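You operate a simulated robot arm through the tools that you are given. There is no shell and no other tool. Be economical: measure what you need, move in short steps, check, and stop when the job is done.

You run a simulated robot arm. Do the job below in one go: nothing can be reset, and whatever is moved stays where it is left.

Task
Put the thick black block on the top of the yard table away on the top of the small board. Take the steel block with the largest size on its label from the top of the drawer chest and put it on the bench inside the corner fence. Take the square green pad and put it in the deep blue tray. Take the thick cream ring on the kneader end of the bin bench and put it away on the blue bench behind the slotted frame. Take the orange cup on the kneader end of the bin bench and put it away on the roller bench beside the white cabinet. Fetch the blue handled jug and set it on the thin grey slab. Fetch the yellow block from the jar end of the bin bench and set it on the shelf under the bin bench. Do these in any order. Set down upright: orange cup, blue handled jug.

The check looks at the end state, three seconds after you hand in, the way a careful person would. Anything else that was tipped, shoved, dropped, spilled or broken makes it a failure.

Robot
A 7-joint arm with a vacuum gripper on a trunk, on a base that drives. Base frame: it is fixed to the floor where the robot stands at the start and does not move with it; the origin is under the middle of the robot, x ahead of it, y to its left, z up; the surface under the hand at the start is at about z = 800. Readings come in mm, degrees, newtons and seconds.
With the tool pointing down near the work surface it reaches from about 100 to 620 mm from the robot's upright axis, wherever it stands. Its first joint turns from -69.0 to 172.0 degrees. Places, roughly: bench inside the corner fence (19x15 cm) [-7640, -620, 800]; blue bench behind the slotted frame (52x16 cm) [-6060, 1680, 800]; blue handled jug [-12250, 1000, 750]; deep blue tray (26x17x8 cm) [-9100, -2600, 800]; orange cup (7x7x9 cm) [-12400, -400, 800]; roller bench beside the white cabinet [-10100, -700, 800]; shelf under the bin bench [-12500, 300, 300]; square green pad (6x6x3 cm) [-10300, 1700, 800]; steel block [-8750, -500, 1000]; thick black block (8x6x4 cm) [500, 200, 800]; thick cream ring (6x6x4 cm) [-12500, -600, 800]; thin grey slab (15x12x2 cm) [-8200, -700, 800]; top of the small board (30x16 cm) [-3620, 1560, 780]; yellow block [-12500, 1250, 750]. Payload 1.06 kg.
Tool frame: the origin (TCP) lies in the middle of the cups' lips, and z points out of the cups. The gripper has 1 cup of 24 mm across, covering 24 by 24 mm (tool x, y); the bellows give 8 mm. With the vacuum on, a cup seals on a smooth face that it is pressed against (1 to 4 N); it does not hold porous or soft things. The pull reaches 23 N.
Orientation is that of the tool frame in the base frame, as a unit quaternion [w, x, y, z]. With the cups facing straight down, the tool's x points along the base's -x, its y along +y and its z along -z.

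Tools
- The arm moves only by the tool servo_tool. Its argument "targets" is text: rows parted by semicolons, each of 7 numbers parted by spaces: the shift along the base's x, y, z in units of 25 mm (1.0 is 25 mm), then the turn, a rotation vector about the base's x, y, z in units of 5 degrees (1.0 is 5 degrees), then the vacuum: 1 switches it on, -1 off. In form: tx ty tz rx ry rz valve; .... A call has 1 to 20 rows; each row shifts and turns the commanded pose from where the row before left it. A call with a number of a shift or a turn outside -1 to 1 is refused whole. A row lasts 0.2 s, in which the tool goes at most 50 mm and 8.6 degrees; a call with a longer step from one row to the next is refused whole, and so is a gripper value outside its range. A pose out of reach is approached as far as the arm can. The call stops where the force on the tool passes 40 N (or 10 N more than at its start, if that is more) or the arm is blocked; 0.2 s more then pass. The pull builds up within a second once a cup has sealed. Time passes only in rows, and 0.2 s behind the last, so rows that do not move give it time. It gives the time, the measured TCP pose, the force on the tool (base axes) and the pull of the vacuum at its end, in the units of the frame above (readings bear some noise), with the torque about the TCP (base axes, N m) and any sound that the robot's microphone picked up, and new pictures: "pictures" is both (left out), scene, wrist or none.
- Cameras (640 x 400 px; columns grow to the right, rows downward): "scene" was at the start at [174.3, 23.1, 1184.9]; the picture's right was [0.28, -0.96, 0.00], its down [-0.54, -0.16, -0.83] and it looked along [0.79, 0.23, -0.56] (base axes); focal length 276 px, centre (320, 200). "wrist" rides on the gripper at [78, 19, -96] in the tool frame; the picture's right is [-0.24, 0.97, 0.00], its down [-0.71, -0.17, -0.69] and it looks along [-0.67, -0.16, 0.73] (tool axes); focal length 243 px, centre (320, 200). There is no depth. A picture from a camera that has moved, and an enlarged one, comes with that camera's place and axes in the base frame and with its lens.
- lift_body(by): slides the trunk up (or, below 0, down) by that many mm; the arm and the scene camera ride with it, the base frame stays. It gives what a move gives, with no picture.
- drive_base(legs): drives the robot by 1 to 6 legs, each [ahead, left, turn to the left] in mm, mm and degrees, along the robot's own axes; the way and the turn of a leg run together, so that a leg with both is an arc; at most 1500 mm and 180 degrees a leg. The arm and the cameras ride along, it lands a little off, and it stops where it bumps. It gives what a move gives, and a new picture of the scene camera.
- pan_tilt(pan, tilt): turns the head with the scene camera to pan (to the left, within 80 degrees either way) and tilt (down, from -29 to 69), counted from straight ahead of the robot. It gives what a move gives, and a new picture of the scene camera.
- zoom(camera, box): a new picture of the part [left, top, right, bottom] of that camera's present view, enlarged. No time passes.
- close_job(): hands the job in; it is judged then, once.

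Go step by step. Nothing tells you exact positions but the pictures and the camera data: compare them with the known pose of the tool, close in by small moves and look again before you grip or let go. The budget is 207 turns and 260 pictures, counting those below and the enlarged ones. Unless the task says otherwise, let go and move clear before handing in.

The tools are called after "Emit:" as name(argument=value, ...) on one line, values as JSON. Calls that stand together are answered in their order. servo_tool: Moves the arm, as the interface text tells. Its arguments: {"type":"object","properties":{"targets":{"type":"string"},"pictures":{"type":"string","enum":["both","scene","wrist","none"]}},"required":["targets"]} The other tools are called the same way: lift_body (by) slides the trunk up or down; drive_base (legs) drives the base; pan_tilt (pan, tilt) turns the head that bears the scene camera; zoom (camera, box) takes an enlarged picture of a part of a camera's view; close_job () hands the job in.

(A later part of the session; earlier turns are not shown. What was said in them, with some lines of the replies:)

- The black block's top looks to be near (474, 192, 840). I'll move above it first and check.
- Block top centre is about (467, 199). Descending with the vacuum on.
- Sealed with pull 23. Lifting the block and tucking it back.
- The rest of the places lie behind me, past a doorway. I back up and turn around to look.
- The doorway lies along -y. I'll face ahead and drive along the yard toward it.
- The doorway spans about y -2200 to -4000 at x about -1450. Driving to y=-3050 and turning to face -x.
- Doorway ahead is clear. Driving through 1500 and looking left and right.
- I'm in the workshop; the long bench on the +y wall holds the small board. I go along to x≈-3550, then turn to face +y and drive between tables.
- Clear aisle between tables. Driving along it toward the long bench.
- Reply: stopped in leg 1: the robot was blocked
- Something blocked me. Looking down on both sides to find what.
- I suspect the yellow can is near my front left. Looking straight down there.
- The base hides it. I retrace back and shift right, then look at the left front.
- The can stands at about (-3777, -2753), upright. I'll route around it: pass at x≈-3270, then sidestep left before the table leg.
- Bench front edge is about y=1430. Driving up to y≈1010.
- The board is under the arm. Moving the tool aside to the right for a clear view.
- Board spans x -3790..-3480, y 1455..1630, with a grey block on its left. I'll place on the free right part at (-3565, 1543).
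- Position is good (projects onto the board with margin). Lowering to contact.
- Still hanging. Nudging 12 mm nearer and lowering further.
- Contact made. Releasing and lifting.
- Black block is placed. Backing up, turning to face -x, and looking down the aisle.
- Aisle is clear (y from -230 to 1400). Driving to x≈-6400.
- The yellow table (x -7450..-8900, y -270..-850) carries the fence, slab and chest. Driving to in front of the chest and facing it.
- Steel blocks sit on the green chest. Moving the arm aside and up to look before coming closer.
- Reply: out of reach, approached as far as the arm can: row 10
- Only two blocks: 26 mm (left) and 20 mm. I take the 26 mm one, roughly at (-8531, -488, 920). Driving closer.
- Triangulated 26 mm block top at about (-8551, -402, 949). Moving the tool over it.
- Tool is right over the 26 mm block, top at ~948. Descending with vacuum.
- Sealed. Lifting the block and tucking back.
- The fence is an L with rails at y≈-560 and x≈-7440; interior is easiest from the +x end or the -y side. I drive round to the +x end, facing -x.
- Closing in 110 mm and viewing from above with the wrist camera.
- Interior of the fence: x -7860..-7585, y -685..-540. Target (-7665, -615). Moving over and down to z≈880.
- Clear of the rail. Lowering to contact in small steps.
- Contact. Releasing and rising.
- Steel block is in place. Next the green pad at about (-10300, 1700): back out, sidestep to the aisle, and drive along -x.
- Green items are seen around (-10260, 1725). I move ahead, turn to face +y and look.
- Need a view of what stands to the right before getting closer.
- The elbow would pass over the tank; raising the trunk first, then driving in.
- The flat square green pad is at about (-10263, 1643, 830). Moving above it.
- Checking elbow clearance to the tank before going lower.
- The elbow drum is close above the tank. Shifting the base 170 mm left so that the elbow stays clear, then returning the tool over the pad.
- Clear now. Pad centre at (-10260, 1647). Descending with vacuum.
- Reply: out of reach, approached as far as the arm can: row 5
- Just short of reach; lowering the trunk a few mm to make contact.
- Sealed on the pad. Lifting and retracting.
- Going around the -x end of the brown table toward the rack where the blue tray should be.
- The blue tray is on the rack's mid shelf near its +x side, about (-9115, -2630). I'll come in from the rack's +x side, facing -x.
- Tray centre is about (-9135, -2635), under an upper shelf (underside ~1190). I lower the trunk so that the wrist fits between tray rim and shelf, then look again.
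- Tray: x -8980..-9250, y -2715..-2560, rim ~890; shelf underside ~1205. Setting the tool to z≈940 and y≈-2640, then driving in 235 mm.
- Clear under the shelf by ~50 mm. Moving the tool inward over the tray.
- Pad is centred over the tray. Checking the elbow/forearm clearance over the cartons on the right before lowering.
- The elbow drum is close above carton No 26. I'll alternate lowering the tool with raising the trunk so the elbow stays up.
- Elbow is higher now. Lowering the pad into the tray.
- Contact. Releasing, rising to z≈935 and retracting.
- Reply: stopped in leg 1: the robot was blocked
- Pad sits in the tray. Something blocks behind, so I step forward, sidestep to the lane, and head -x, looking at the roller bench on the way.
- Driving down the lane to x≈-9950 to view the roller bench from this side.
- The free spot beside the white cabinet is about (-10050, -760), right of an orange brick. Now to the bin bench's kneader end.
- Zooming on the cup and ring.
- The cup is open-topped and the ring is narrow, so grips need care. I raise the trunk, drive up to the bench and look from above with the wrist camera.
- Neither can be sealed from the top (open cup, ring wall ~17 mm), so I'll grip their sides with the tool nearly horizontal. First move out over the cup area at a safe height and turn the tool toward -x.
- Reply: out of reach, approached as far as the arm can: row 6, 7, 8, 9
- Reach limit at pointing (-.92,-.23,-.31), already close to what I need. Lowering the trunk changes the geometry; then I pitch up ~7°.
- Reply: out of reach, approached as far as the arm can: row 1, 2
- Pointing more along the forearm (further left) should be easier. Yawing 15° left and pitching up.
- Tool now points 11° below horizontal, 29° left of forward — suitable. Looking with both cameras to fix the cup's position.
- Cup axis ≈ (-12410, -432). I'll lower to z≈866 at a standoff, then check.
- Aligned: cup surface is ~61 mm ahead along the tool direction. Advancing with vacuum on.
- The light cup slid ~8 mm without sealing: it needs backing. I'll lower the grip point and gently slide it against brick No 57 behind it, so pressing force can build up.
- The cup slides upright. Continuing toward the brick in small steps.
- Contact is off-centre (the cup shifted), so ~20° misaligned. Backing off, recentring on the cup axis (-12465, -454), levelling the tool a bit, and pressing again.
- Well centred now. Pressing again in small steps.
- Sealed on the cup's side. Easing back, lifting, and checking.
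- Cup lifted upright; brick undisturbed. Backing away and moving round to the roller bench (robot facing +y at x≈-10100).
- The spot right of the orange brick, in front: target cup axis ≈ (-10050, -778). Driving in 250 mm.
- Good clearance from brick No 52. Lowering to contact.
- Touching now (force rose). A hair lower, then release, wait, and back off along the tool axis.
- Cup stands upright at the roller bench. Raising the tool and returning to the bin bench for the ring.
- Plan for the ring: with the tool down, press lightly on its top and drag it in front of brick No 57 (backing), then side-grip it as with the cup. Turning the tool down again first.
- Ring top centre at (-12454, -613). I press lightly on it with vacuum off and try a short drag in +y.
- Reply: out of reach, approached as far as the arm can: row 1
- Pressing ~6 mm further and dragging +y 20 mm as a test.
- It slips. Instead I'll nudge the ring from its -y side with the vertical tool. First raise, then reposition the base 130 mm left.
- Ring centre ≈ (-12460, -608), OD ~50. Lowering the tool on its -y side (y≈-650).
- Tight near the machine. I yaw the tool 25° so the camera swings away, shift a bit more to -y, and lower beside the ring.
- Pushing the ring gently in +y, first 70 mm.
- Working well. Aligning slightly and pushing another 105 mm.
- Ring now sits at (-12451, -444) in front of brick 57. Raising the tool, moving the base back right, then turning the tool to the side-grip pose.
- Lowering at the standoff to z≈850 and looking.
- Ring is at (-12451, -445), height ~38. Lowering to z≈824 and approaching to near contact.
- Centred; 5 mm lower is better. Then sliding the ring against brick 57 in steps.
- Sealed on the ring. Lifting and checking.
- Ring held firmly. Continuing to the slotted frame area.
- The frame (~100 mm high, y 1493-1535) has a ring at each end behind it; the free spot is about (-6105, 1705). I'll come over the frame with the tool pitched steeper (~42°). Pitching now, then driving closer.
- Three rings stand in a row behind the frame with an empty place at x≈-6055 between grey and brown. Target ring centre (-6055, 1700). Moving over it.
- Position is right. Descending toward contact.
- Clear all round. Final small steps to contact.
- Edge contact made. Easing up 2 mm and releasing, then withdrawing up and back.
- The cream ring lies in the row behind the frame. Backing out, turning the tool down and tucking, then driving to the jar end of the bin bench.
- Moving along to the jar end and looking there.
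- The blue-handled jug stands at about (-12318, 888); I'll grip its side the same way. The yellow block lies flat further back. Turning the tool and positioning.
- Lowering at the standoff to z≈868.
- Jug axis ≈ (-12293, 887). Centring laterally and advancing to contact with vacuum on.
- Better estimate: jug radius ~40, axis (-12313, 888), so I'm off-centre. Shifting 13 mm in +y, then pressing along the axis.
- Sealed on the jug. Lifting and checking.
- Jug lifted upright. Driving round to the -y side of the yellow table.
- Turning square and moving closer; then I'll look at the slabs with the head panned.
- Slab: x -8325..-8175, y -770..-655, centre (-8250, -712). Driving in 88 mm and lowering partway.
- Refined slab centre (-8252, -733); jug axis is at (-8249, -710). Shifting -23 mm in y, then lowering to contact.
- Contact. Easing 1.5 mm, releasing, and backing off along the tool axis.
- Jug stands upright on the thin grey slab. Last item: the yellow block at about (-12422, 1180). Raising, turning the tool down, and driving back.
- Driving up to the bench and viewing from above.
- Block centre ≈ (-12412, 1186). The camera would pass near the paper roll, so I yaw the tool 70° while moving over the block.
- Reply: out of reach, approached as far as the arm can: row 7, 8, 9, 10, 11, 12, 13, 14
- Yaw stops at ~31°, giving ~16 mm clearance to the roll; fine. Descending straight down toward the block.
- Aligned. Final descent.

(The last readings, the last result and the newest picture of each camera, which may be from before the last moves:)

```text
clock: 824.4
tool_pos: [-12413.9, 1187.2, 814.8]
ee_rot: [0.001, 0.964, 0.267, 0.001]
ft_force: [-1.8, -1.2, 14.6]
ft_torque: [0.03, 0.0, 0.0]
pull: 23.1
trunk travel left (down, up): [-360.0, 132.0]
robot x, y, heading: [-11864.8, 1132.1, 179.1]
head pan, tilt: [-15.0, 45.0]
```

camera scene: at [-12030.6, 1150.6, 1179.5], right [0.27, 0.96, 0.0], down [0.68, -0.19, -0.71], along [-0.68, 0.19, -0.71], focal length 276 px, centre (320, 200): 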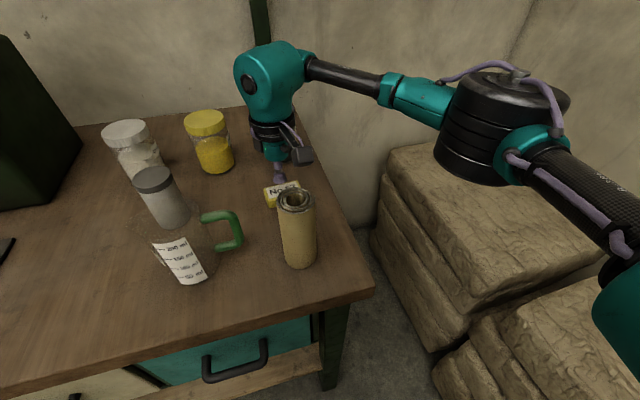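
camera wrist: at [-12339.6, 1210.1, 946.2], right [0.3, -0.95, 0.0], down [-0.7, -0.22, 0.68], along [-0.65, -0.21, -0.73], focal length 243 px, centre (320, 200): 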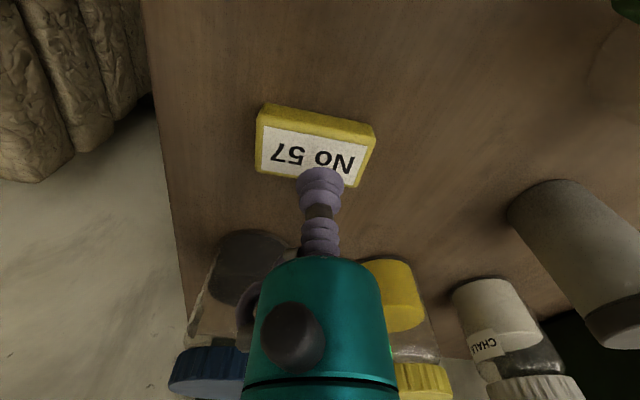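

Sealed. Lifting straight up, retracting, and backing away to view the lower shelf.

Emit:
servo_tool(targets="0 0 0.4 0 0 0 1;0 0 0.8 0 0 0 1;0 0 1 0 0 0 1;0 0 1 0 0 0 1;0 0 1 0 0 0 1;0 0 1 0 0 0 1;0 0 1 0 0 0 1;0 0 1 0 0 0 1;1 0 0.5 0 0 0 1;1 0 0 0 0 0 1;1 0 0 0 0 0 1;1 0 0 0 0 0 1;1 0 0 0 0 0 1;1 0 0 0 0 0 1;0 0 0 0 0 0 1", pictures="wrist")

Emit:
drive_base(legs=[[-400, 0, 0], [0, 880, 0]])

Emit:
pan_tilt(pan=15, tilt=40)

```text
clock: 827.5
tool_pos: [-12264.9, 1187.0, 990.5]
ee_rot: [0.002, 0.964, 0.267, 0.001]
ft_force: [-0.1, 0.1, -0.5]
ft_torque: [0.01, 0.03, -0.01]
pull: 22.2
out of reach, approached as far as the arm can: row 8
trunk travel left (down, up): [-360.0, 132.0]
robot x, y, heading: [-11864.1, 1130.7, 179.2]
head pan, tilt: [-15.0, 45.0]
camera wrist: at [-12187.7, 1211.7, 1085.3], right [0.3, -0.95, 0.0], down [-0.7, -0.21, 0.69], along [-0.65, -0.21, -0.73], focal length 243 px, centre (320, 200)
```

wrist: 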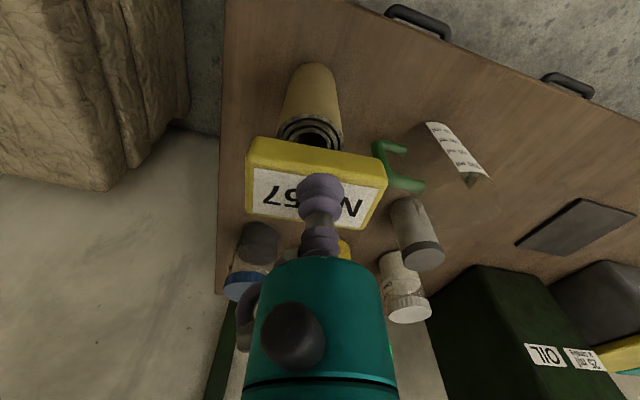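

```text
clock: 837.8
tool_pos: [-11870.4, 293.8, 991.2]
ee_rot: [0.002, 0.962, 0.272, 0.001]
ft_force: [-0.6, -0.5, -0.3]
ft_torque: [-0.01, 0.0, 0.02]
pull: 22.7
trunk travel left (down, up): [-360.0, 132.0]
robot x, y, heading: [-11468.9, 243.5, 179.5]
head pan, tilt: [-15.0, 45.0]
camera scene: at [-11636.6, 260.4, 1179.5], right [0.26, 0.96, 0.0], down [0.68, -0.19, -0.71], along [-0.68, 0.19, -0.71], focal length 276 px, centre (320, 200)
```

scene: 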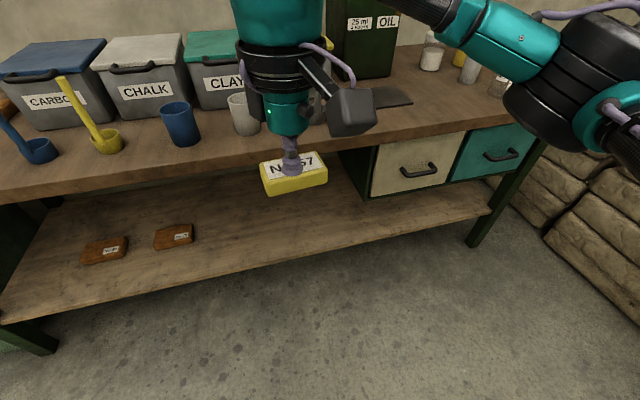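

```text
clock: 838.7
tool_pos: [-11871.3, 294.5, 990.9]
ee_rot: [0.002, 0.962, 0.272, 0.0]
ft_force: [-0.7, 0.1, -1.2]
ft_torque: [0.0, 0.05, -0.02]
pull: 23.0
trunk travel left (down, up): [-360.0, 132.0]
robot x, y, heading: [-11467.3, 236.6, 179.5]
head pan, tilt: [15.0, 40.0]
camera scene: at [-11640.4, 217.5, 1186.7], right [-0.25, 0.97, 0.0], down [0.62, 0.16, -0.77], along [-0.74, -0.19, -0.64], focal length 276 px, centre (320, 200)
```

scene: 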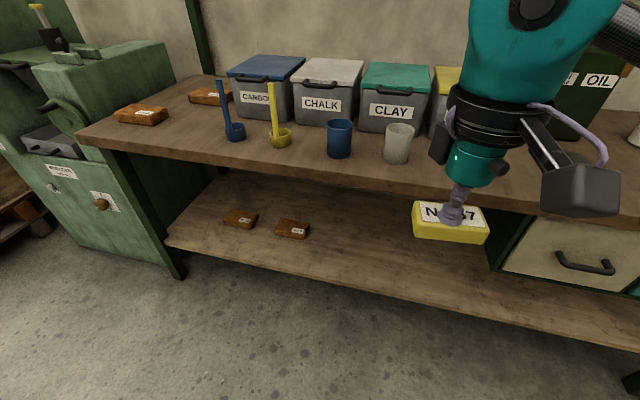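

The lower shelf (front edge x≈-12230, z≈330) is free around y=250. Lowering the trunk and the tool so everything fits below the bench top.

Emit:
lift_body(by=-350)

Emit:
servo_tool(targets="0 0 -1 0 0 0 1;0 0 -1 0 0 0 1;0 0 -1 0 0 0 1;0 0 -1 0 0 0 1;0 0 -1 0 0 0 1;0 0 -1 0 0 0 1;0 0 -1 0 0 0 1;0 0 0 0 0 0 1", pictures="none")

Emit:
pan_tilt(pan=5, tilt=20)

```text
clock: 842.1
tool_pos: [-11870.5, 294.5, 641.3]
ee_rot: [0.002, 0.962, 0.272, 0.0]
ft_force: [0.6, -0.2, 0.4]
ft_torque: [0.03, -0.02, 0.01]
pull: 22.8
trunk travel left (down, up): [-10.0, 482.0]
robot x, y, heading: [-11464.7, 241.8, 179.7]
head pan, tilt: [15.0, 40.0]
```

```text
clock: 843.9
tool_pos: [-11872.6, 295.6, 463.8]
ee_rot: [0.001, 0.962, 0.273, 0.0]
ft_force: [-0.8, 0.4, -0.7]
ft_torque: [0.03, 0.0, 0.02]
pull: 22.5
trunk travel left (down, up): [-10.0, 482.0]
robot x, y, heading: [-11470.3, 243.2, 179.7]
head pan, tilt: [15.0, 40.0]
```

```text
clock: 844.8
tool_pos: [-11871.8, 294.4, 464.2]
ee_rot: [0.001, 0.962, 0.272, 0.001]
ft_force: [0.6, 0.5, -0.3]
ft_torque: [0.01, -0.02, 0.02]
pull: 22.8
trunk travel left (down, up): [-10.0, 482.0]
robot x, y, heading: [-11468.0, 238.7, 179.8]
head pan, tilt: [5.0, 20.0]
camera scene: at [-11751.0, 231.7, 859.3], right [-0.08, 1.0, 0.0], down [0.34, 0.03, -0.94], along [-0.94, -0.08, -0.34], focal length 276 px, centre (320, 200)
```

scene: 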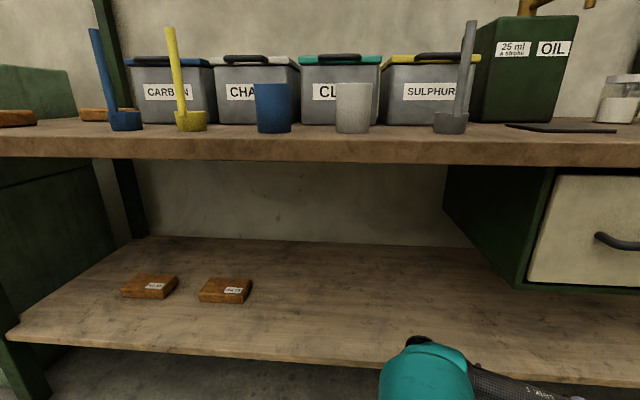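

Clear picture of the shelf opening. I shift left a little (away from the drawers) and drive in 365 mm.

Emit:
drive_base(legs=[[0, 130, 0], [365, 0, 0]])

Emit:
pan_tilt(pan=-10, tilt=50)

```text
clock: 848.5
tool_pos: [-12227.6, 161.9, 463.5]
ee_rot: [0.002, 0.962, 0.275, 0.001]
ft_force: [-0.6, -0.3, 0.5]
ft_torque: [0.01, 0.01, 0.03]
pull: 22.6
trunk travel left (down, up): [-10.0, 482.0]
robot x, y, heading: [-11826.6, 109.6, -179.9]
head pan, tilt: [5.0, 20.0]
camera scene: at [-12107.1, 99.0, 859.4], right [-0.09, 1.0, 0.0], down [0.34, 0.03, -0.94], along [-0.94, -0.08, -0.34], focal length 276 px, centre (320, 200)
```

scene: 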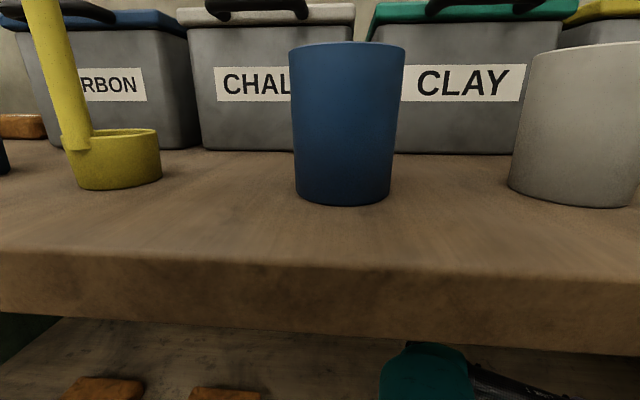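

```text
clock: 849.4
tool_pos: [-12228.0, 161.9, 463.5]
ee_rot: [0.002, 0.962, 0.274, 0.0]
ft_force: [0.2, -0.3, -0.1]
ft_torque: [0.03, 0.03, 0.01]
pull: 23.0
trunk travel left (down, up): [-10.0, 482.0]
robot x, y, heading: [-11826.5, 108.4, -179.7]
head pan, tilt: [-10.0, 50.0]
camera scene: at [-12090.3, 120.4, 813.9], right [0.17, 0.98, 0.0], down [0.75, -0.13, -0.64], along [-0.63, 0.11, -0.77], focal length 276 px, centre (320, 200)
```

scene: 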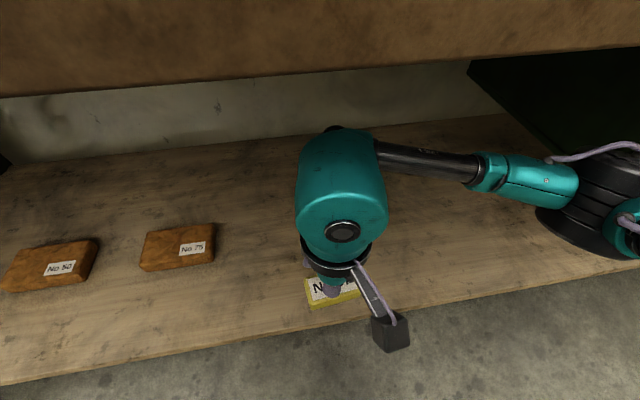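

Room is fine. Moving the tool 90 mm inward and starting down.

Emit:
servo_tool(targets="-0.9 0 0 0 0 0 1;-0.9 0 0 0 0 0 1;-0.9 0 0 0 0 0 1;-0.9 0 0 0 0 0 1;0 0 -0.8 0 0 0 1;0 0 -0.8 0 0 0 1;0 0 -0.8 0 0 0 1;0 0 0 0 0 0 1")

```text
clock: 851.2
tool_pos: [-12317.7, 159.5, 401.8]
ee_rot: [0.003, 0.962, 0.274, 0.0]
ft_force: [0.2, -0.1, -0.9]
ft_torque: [0.02, 0.0, -0.01]
pull: 23.2
trunk travel left (down, up): [-10.0, 482.0]
robot x, y, heading: [-11826.7, 111.6, -180.2]
head pan, tilt: [-10.0, 50.0]
camera scene: at [-12090.3, 120.5, 813.8], right [0.17, 0.98, 0.0], down [0.75, -0.13, -0.64], along [-0.63, 0.11, -0.77], focal length 276 px, centre (320, 200)
camera wrist: at [-12240.8, 185.7, 497.2], right [0.31, -0.95, 0.0], down [-0.69, -0.23, 0.69], along [-0.65, -0.22, -0.73], focal length 243 px, centre (320, 200)
```

scene: 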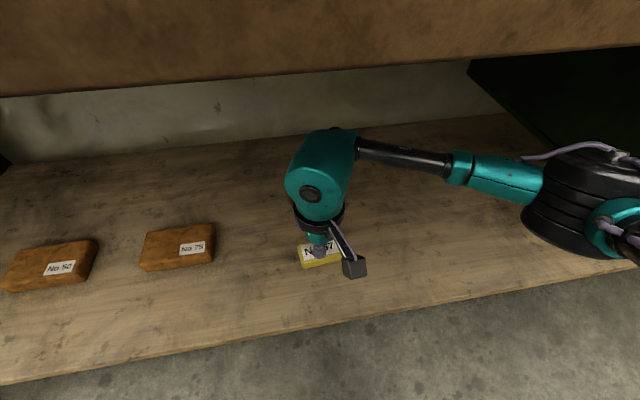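
wrist: 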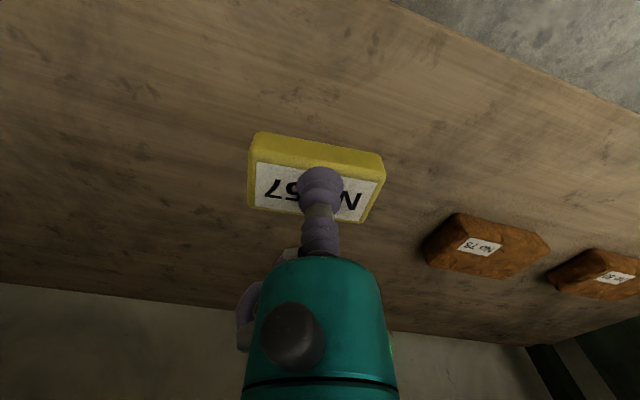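

Emit:
servo_tool(targets="0 0 -0.5 0 0 0 1;0 0 -0.4 0 0 0 1;0 0 -0.3 0 0 0 1;0 0 0 0 0 0 1", pictures="none")

Emit:
servo_tool(targets="0 0 -0.2 0 0 0 1;0 0 -0.2 0 0 0 1;0 0 0 0 0 0 1", pictures="wrist")

```text
clock: 852.2
tool_pos: [-12317.4, 162.7, 372.6]
ee_rot: [0.002, 0.962, 0.275, 0.0]
ft_force: [0.1, 0.1, 0.2]
ft_torque: [-0.04, 0.02, 0.0]
pull: 22.7
trunk travel left (down, up): [-10.0, 482.0]
robot x, y, heading: [-11826.2, 111.3, -179.9]
head pan, tilt: [-10.0, 50.0]
```

```text
clock: 853.0
tool_pos: [-12318.9, 161.9, 361.6]
ee_rot: [0.002, 0.962, 0.274, 0.001]
ft_force: [0.0, -0.7, -0.9]
ft_torque: [0.0, 0.0, -0.03]
pull: 22.8
trunk travel left (down, up): [-10.0, 482.0]
robot x, y, heading: [-11829.1, 110.9, -180.1]
head pan, tilt: [-10.0, 50.0]
camera wrist: at [-12241.4, 187.5, 457.9], right [0.31, -0.95, 0.0], down [-0.69, -0.23, 0.68], along [-0.65, -0.22, -0.73], focal length 243 px, centre (320, 200)
```

wrist: 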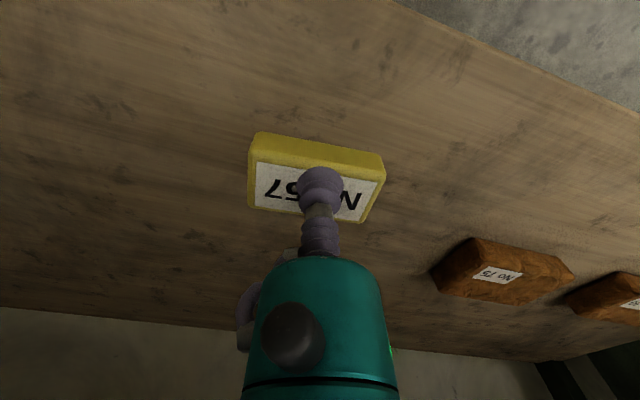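

Emit:
servo_tool(targets="0 0 -0.2 0 0 0 1;0 0 -0.2 0 0 0 1;0 0 0 0 0 0 1", pictures="none")

Emit:
servo_tool(targets="0 0 -0.12 0 0 0 1;0 0 -0.12 0 0 0 1;0 0 0 0 0 0 1", pictures="none")

Emit:
servo_tool(targets="0 0 -0.12 0 0 0 1;0 0 -0.12 0 0 0 1;0 0 0 0 0 0 1", pictures="wrist")

```text
clock: 853.8
tool_pos: [-12317.9, 162.3, 354.3]
ee_rot: [0.002, 0.962, 0.274, 0.0]
ft_force: [-0.1, -0.5, 0.0]
ft_torque: [0.02, 0.0, 0.01]
pull: 23.0
trunk travel left (down, up): [-10.0, 482.0]
robot x, y, heading: [-11824.7, 107.4, -180.0]
head pan, tilt: [-10.0, 50.0]
```

```text
clock: 854.6
tool_pos: [-12318.3, 162.9, 347.3]
ee_rot: [0.001, 0.962, 0.275, 0.001]
ft_force: [0.1, -1.2, 0.2]
ft_torque: [0.0, -0.02, -0.01]
pull: 23.2
trunk travel left (down, up): [-10.0, 482.0]
robot x, y, heading: [-11822.9, 110.1, -180.1]
head pan, tilt: [-10.0, 50.0]
```

```text
clock: 855.4
tool_pos: [-12317.5, 161.9, 341.6]
ee_rot: [0.001, 0.962, 0.275, 0.001]
ft_force: [-0.5, -0.6, 0.0]
ft_torque: [-0.01, 0.0, -0.02]
pull: 23.0
trunk travel left (down, up): [-10.0, 482.0]
robot x, y, heading: [-11826.4, 108.0, -180.3]
head pan, tilt: [-10.0, 50.0]
camera wrist: at [-12241.8, 187.1, 436.8], right [0.31, -0.95, 0.0], down [-0.69, -0.23, 0.68], along [-0.65, -0.22, -0.73], focal length 243 px, centre (320, 200)
```

wrist: 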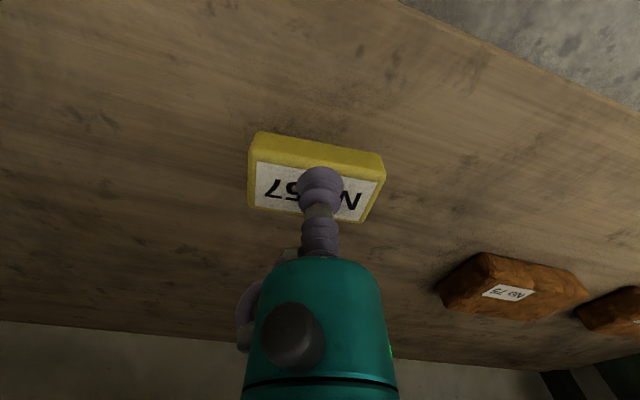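

Emit:
servo_tool(targets="0 0 -0.12 0 0 0 1;0 0 -0.12 0 0 0 1;0 0 0 0 0 0 1", pictures="none")

Emit:
servo_tool(targets="0 0 -0.1 0 0 0 1;0 0 -0.1 0 0 0 1;0 0 0 0 0 0 1", pictures="none")

Emit:
servo_tool(targets="0 0 -0.1 0 0 0 1;0 0 0 0 0 0 1", pictures="none")

```text
clock: 856.2
tool_pos: [-12319.1, 161.7, 335.8]
ee_rot: [0.001, 0.962, 0.274, -0.001]
ft_force: [-0.2, -0.6, -0.5]
ft_torque: [0.03, 0.01, 0.03]
pull: 22.9
trunk travel left (down, up): [-10.0, 482.0]
robot x, y, heading: [-11825.8, 109.6, -180.2]
head pan, tilt: [-10.0, 50.0]
```

```text
clock: 857.0
tool_pos: [-12319.9, 161.2, 331.3]
ee_rot: [0.002, 0.962, 0.275, 0.0]
ft_force: [-0.1, 0.6, -0.6]
ft_torque: [-0.03, -0.02, 0.01]
pull: 22.9
trunk travel left (down, up): [-10.0, 482.0]
robot x, y, heading: [-11823.7, 105.6, -180.1]
head pan, tilt: [-10.0, 50.0]
```

```text
clock: 857.6
tool_pos: [-12318.3, 160.8, 328.6]
ee_rot: [0.003, 0.961, 0.275, 0.001]
ft_force: [-0.3, 0.7, -0.5]
ft_torque: [0.01, -0.03, 0.04]
pull: 23.1
trunk travel left (down, up): [-10.0, 482.0]
robot x, y, heading: [-11824.7, 103.7, -179.8]
head pan, tilt: [-10.0, 50.0]
```

Emit:
servo_tool(targets="0 0 -0.1 0 0 0 1;0 0 -0.1 0 0 0 1;0 0 0 0 0 0 1", pictures="none")

Emit:
servo_tool(targets="0 0 -0.1 0 0 0 1;0 0 0 0 0 0 1", pictures="none")

Emit:
servo_tool(targets="0 0 -0.1 0 0 0 1;0 0 0 0 0 0 1", pictures="wrist")

```text
clock: 858.4
tool_pos: [-12317.8, 163.1, 321.5]
ee_rot: [0.002, 0.961, 0.275, 0.0]
ft_force: [0.1, -0.4, -0.9]
ft_torque: [0.01, -0.03, 0.02]
pull: 23.2
trunk travel left (down, up): [-10.0, 482.0]
robot x, y, heading: [-11824.1, 105.3, -180.2]
head pan, tilt: [-10.0, 50.0]
```

```text
clock: 859.0
tool_pos: [-12317.3, 162.0, 320.5]
ee_rot: [0.002, 0.961, 0.276, 0.001]
ft_force: [0.1, -0.8, -0.1]
ft_torque: [-0.02, 0.01, 0.0]
pull: 22.8
trunk travel left (down, up): [-10.0, 482.0]
robot x, y, heading: [-11826.6, 110.9, -179.9]
head pan, tilt: [-10.0, 50.0]
```

```text
clock: 859.6
tool_pos: [-12319.2, 161.5, 317.7]
ee_rot: [0.002, 0.961, 0.275, 0.0]
ft_force: [0.3, -0.1, 0.6]
ft_torque: [-0.03, 0.01, -0.01]
pull: 22.9
trunk travel left (down, up): [-10.0, 482.0]
robot x, y, heading: [-11825.0, 111.3, -180.1]
head pan, tilt: [-10.0, 50.0]
camera wrist: at [-12241.9, 187.6, 412.7], right [0.31, -0.95, 0.0], down [-0.69, -0.23, 0.68], along [-0.65, -0.22, -0.73], focal length 243 px, centre (320, 200)
```

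wrist: 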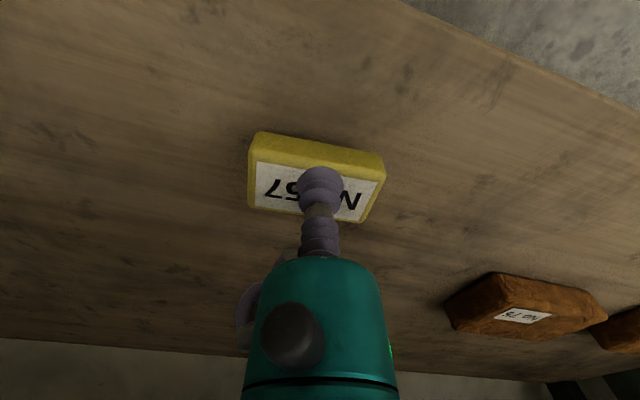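

The shelf is lower than I thought (front edge x≈-12250, top ≈ 280-290). Moving 15 mm further in and continuing down.

Emit:
servo_tool(targets="-0.6 0 0 0 0 0 1;0 0 -0.15 0 0 0 1;0 0 -0.15 0 0 0 1;0 0 0 0 0 0 1", pictures="none")

Emit:
servo_tool(targets="0 0 -0.12 0 0 0 1;0 0 -0.1 0 0 0 1;0 0 0 0 0 0 1", pictures="none")

Emit:
servo_tool(targets="0 0 -0.1 0 0 0 1;0 0 0 0 0 0 1", pictures="none")

Emit:
servo_tool(targets="0 0 -0.1 0 0 0 1;0 0 0 0 0 0 1", pictures="none")

```text
clock: 860.6
tool_pos: [-12333.8, 161.2, 310.7]
ee_rot: [0.002, 0.961, 0.275, 0.001]
ft_force: [0.0, 0.2, -1.1]
ft_torque: [0.02, 0.01, -0.02]
pull: 22.7
trunk travel left (down, up): [-10.0, 482.0]
robot x, y, heading: [-11824.4, 105.2, -179.9]
head pan, tilt: [-10.0, 50.0]
```

```text
clock: 861.4
tool_pos: [-12333.3, 162.0, 304.1]
ee_rot: [0.002, 0.961, 0.275, 0.0]
ft_force: [-0.7, 0.3, 0.2]
ft_torque: [-0.01, -0.01, -0.01]
pull: 22.7
trunk travel left (down, up): [-10.0, 482.0]
robot x, y, heading: [-11826.8, 107.9, -180.1]
head pan, tilt: [-10.0, 50.0]
```

```text
clock: 862.0
tool_pos: [-12332.9, 162.4, 301.8]
ee_rot: [0.001, 0.962, 0.274, 0.0]
ft_force: [-0.1, -0.2, 0.5]
ft_torque: [-0.02, -0.06, 0.01]
pull: 23.0
trunk travel left (down, up): [-10.0, 482.0]
robot x, y, heading: [-11824.4, 107.7, -179.6]
head pan, tilt: [-10.0, 50.0]
```

```text
clock: 862.6
tool_pos: [-12332.7, 162.7, 300.8]
ee_rot: [0.002, 0.961, 0.275, 0.0]
ft_force: [2.3, 1.5, 12.3]
ft_torque: [0.02, 0.0, -0.05]
pull: 22.6
trunk travel left (down, up): [-10.0, 482.0]
robot x, y, heading: [-11824.3, 103.1, -179.8]
head pan, tilt: [-10.0, 50.0]
```

Contact with the shelf. Releasing, rising, and retracting out from under the bench.

Emit:
servo_tool(targets="0 0 0.05 0 0 0 1;0 0 0 0 0 0 -1;0 0 0 0 0 0 -1;0 0 0 0 0 0 -1;0 0 0 0 0 0 -1;0 0 0.4 0 0 0 -1;0 0 1 0 0 0 -1;0 0 1 0 0 0 -1;0 0 1 0 0 0 -1;0 0 1 0 0 0 -1;1 0 1 0 0 0 -1;1 0 0.8 0 0 0 -1;1 0 0 0 0 0 -1;1 0 0 0 0 0 -1;0 0 0 0 0 0 -1", pictures="wrist")

Emit:
drive_base(legs=[[-400, 0, 0]])

```text
clock: 865.8
tool_pos: [-12233.0, 161.5, 457.5]
ee_rot: [0.001, 0.962, 0.274, 0.0]
ft_force: [0.0, 0.0, 0.0]
ft_torque: [0.01, 0.0, 0.0]
pull: 0.0
trunk travel left (down, up): [-10.0, 482.0]
robot x, y, heading: [-11825.8, 107.1, -180.3]
head pan, tilt: [-10.0, 50.0]
camera wrist: at [-12156.8, 186.6, 552.1], right [0.31, -0.95, 0.0], down [-0.69, -0.23, 0.69], along [-0.65, -0.22, -0.73], focal length 243 px, centre (320, 200)
```

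wrist: 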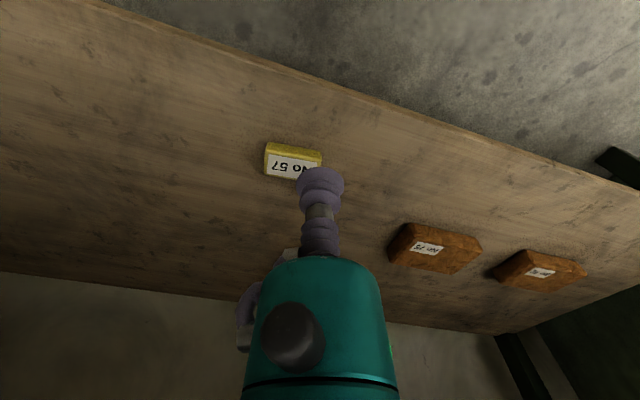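

```text
clock: 868.3
tool_pos: [-11836.7, 159.6, 457.0]
ee_rot: [0.002, 0.961, 0.277, 0.001]
ft_force: [-0.4, 0.5, 0.2]
ft_torque: [0.01, -0.01, 0.02]
pull: 0.1
trunk travel left (down, up): [-10.0, 482.0]
robot x, y, heading: [-11426.7, 108.1, -179.6]
head pan, tilt: [-10.0, 50.0]
camera scene: at [-11693.6, 120.4, 813.8], right [0.17, 0.99, 0.0], down [0.76, -0.13, -0.64], along [-0.63, 0.11, -0.77], focal length 276 px, centre (320, 200)
```

scene: 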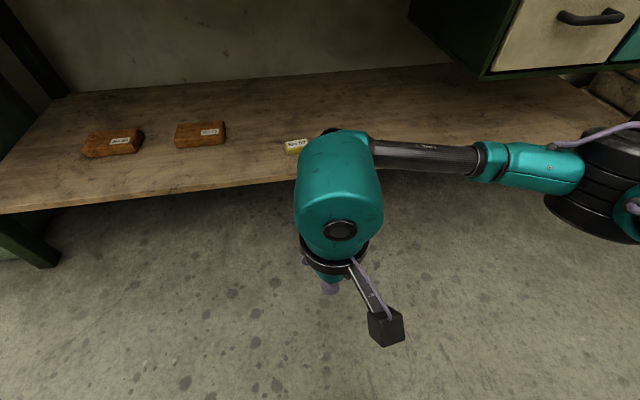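

All seven items are in place, and the robot has let go and is clear of everything. Handing the job in.

Emit:
close_job()

```text
The job is handed in.
```

All seven items are where the task asked, with the orange cup and the blue handled jug standing upright, and the job is handed in.

Things that touched or shifted other objects along the way:
- **Yellow can and blue trolley:** the base bumped each once and stopped. The can was still upright and in place when I looked. I saw no sign the trolley had moved, but I had no clear view to confirm it.
- **Cream ring:** I slid it along the bin bench to get a side grip. I released it tilted behind the slotted frame, and it settled flat between the grey and brown rings.
- **Orange cup:** it was pressed lightly against brick No 57 before it sealed; the brick did not appear to move.
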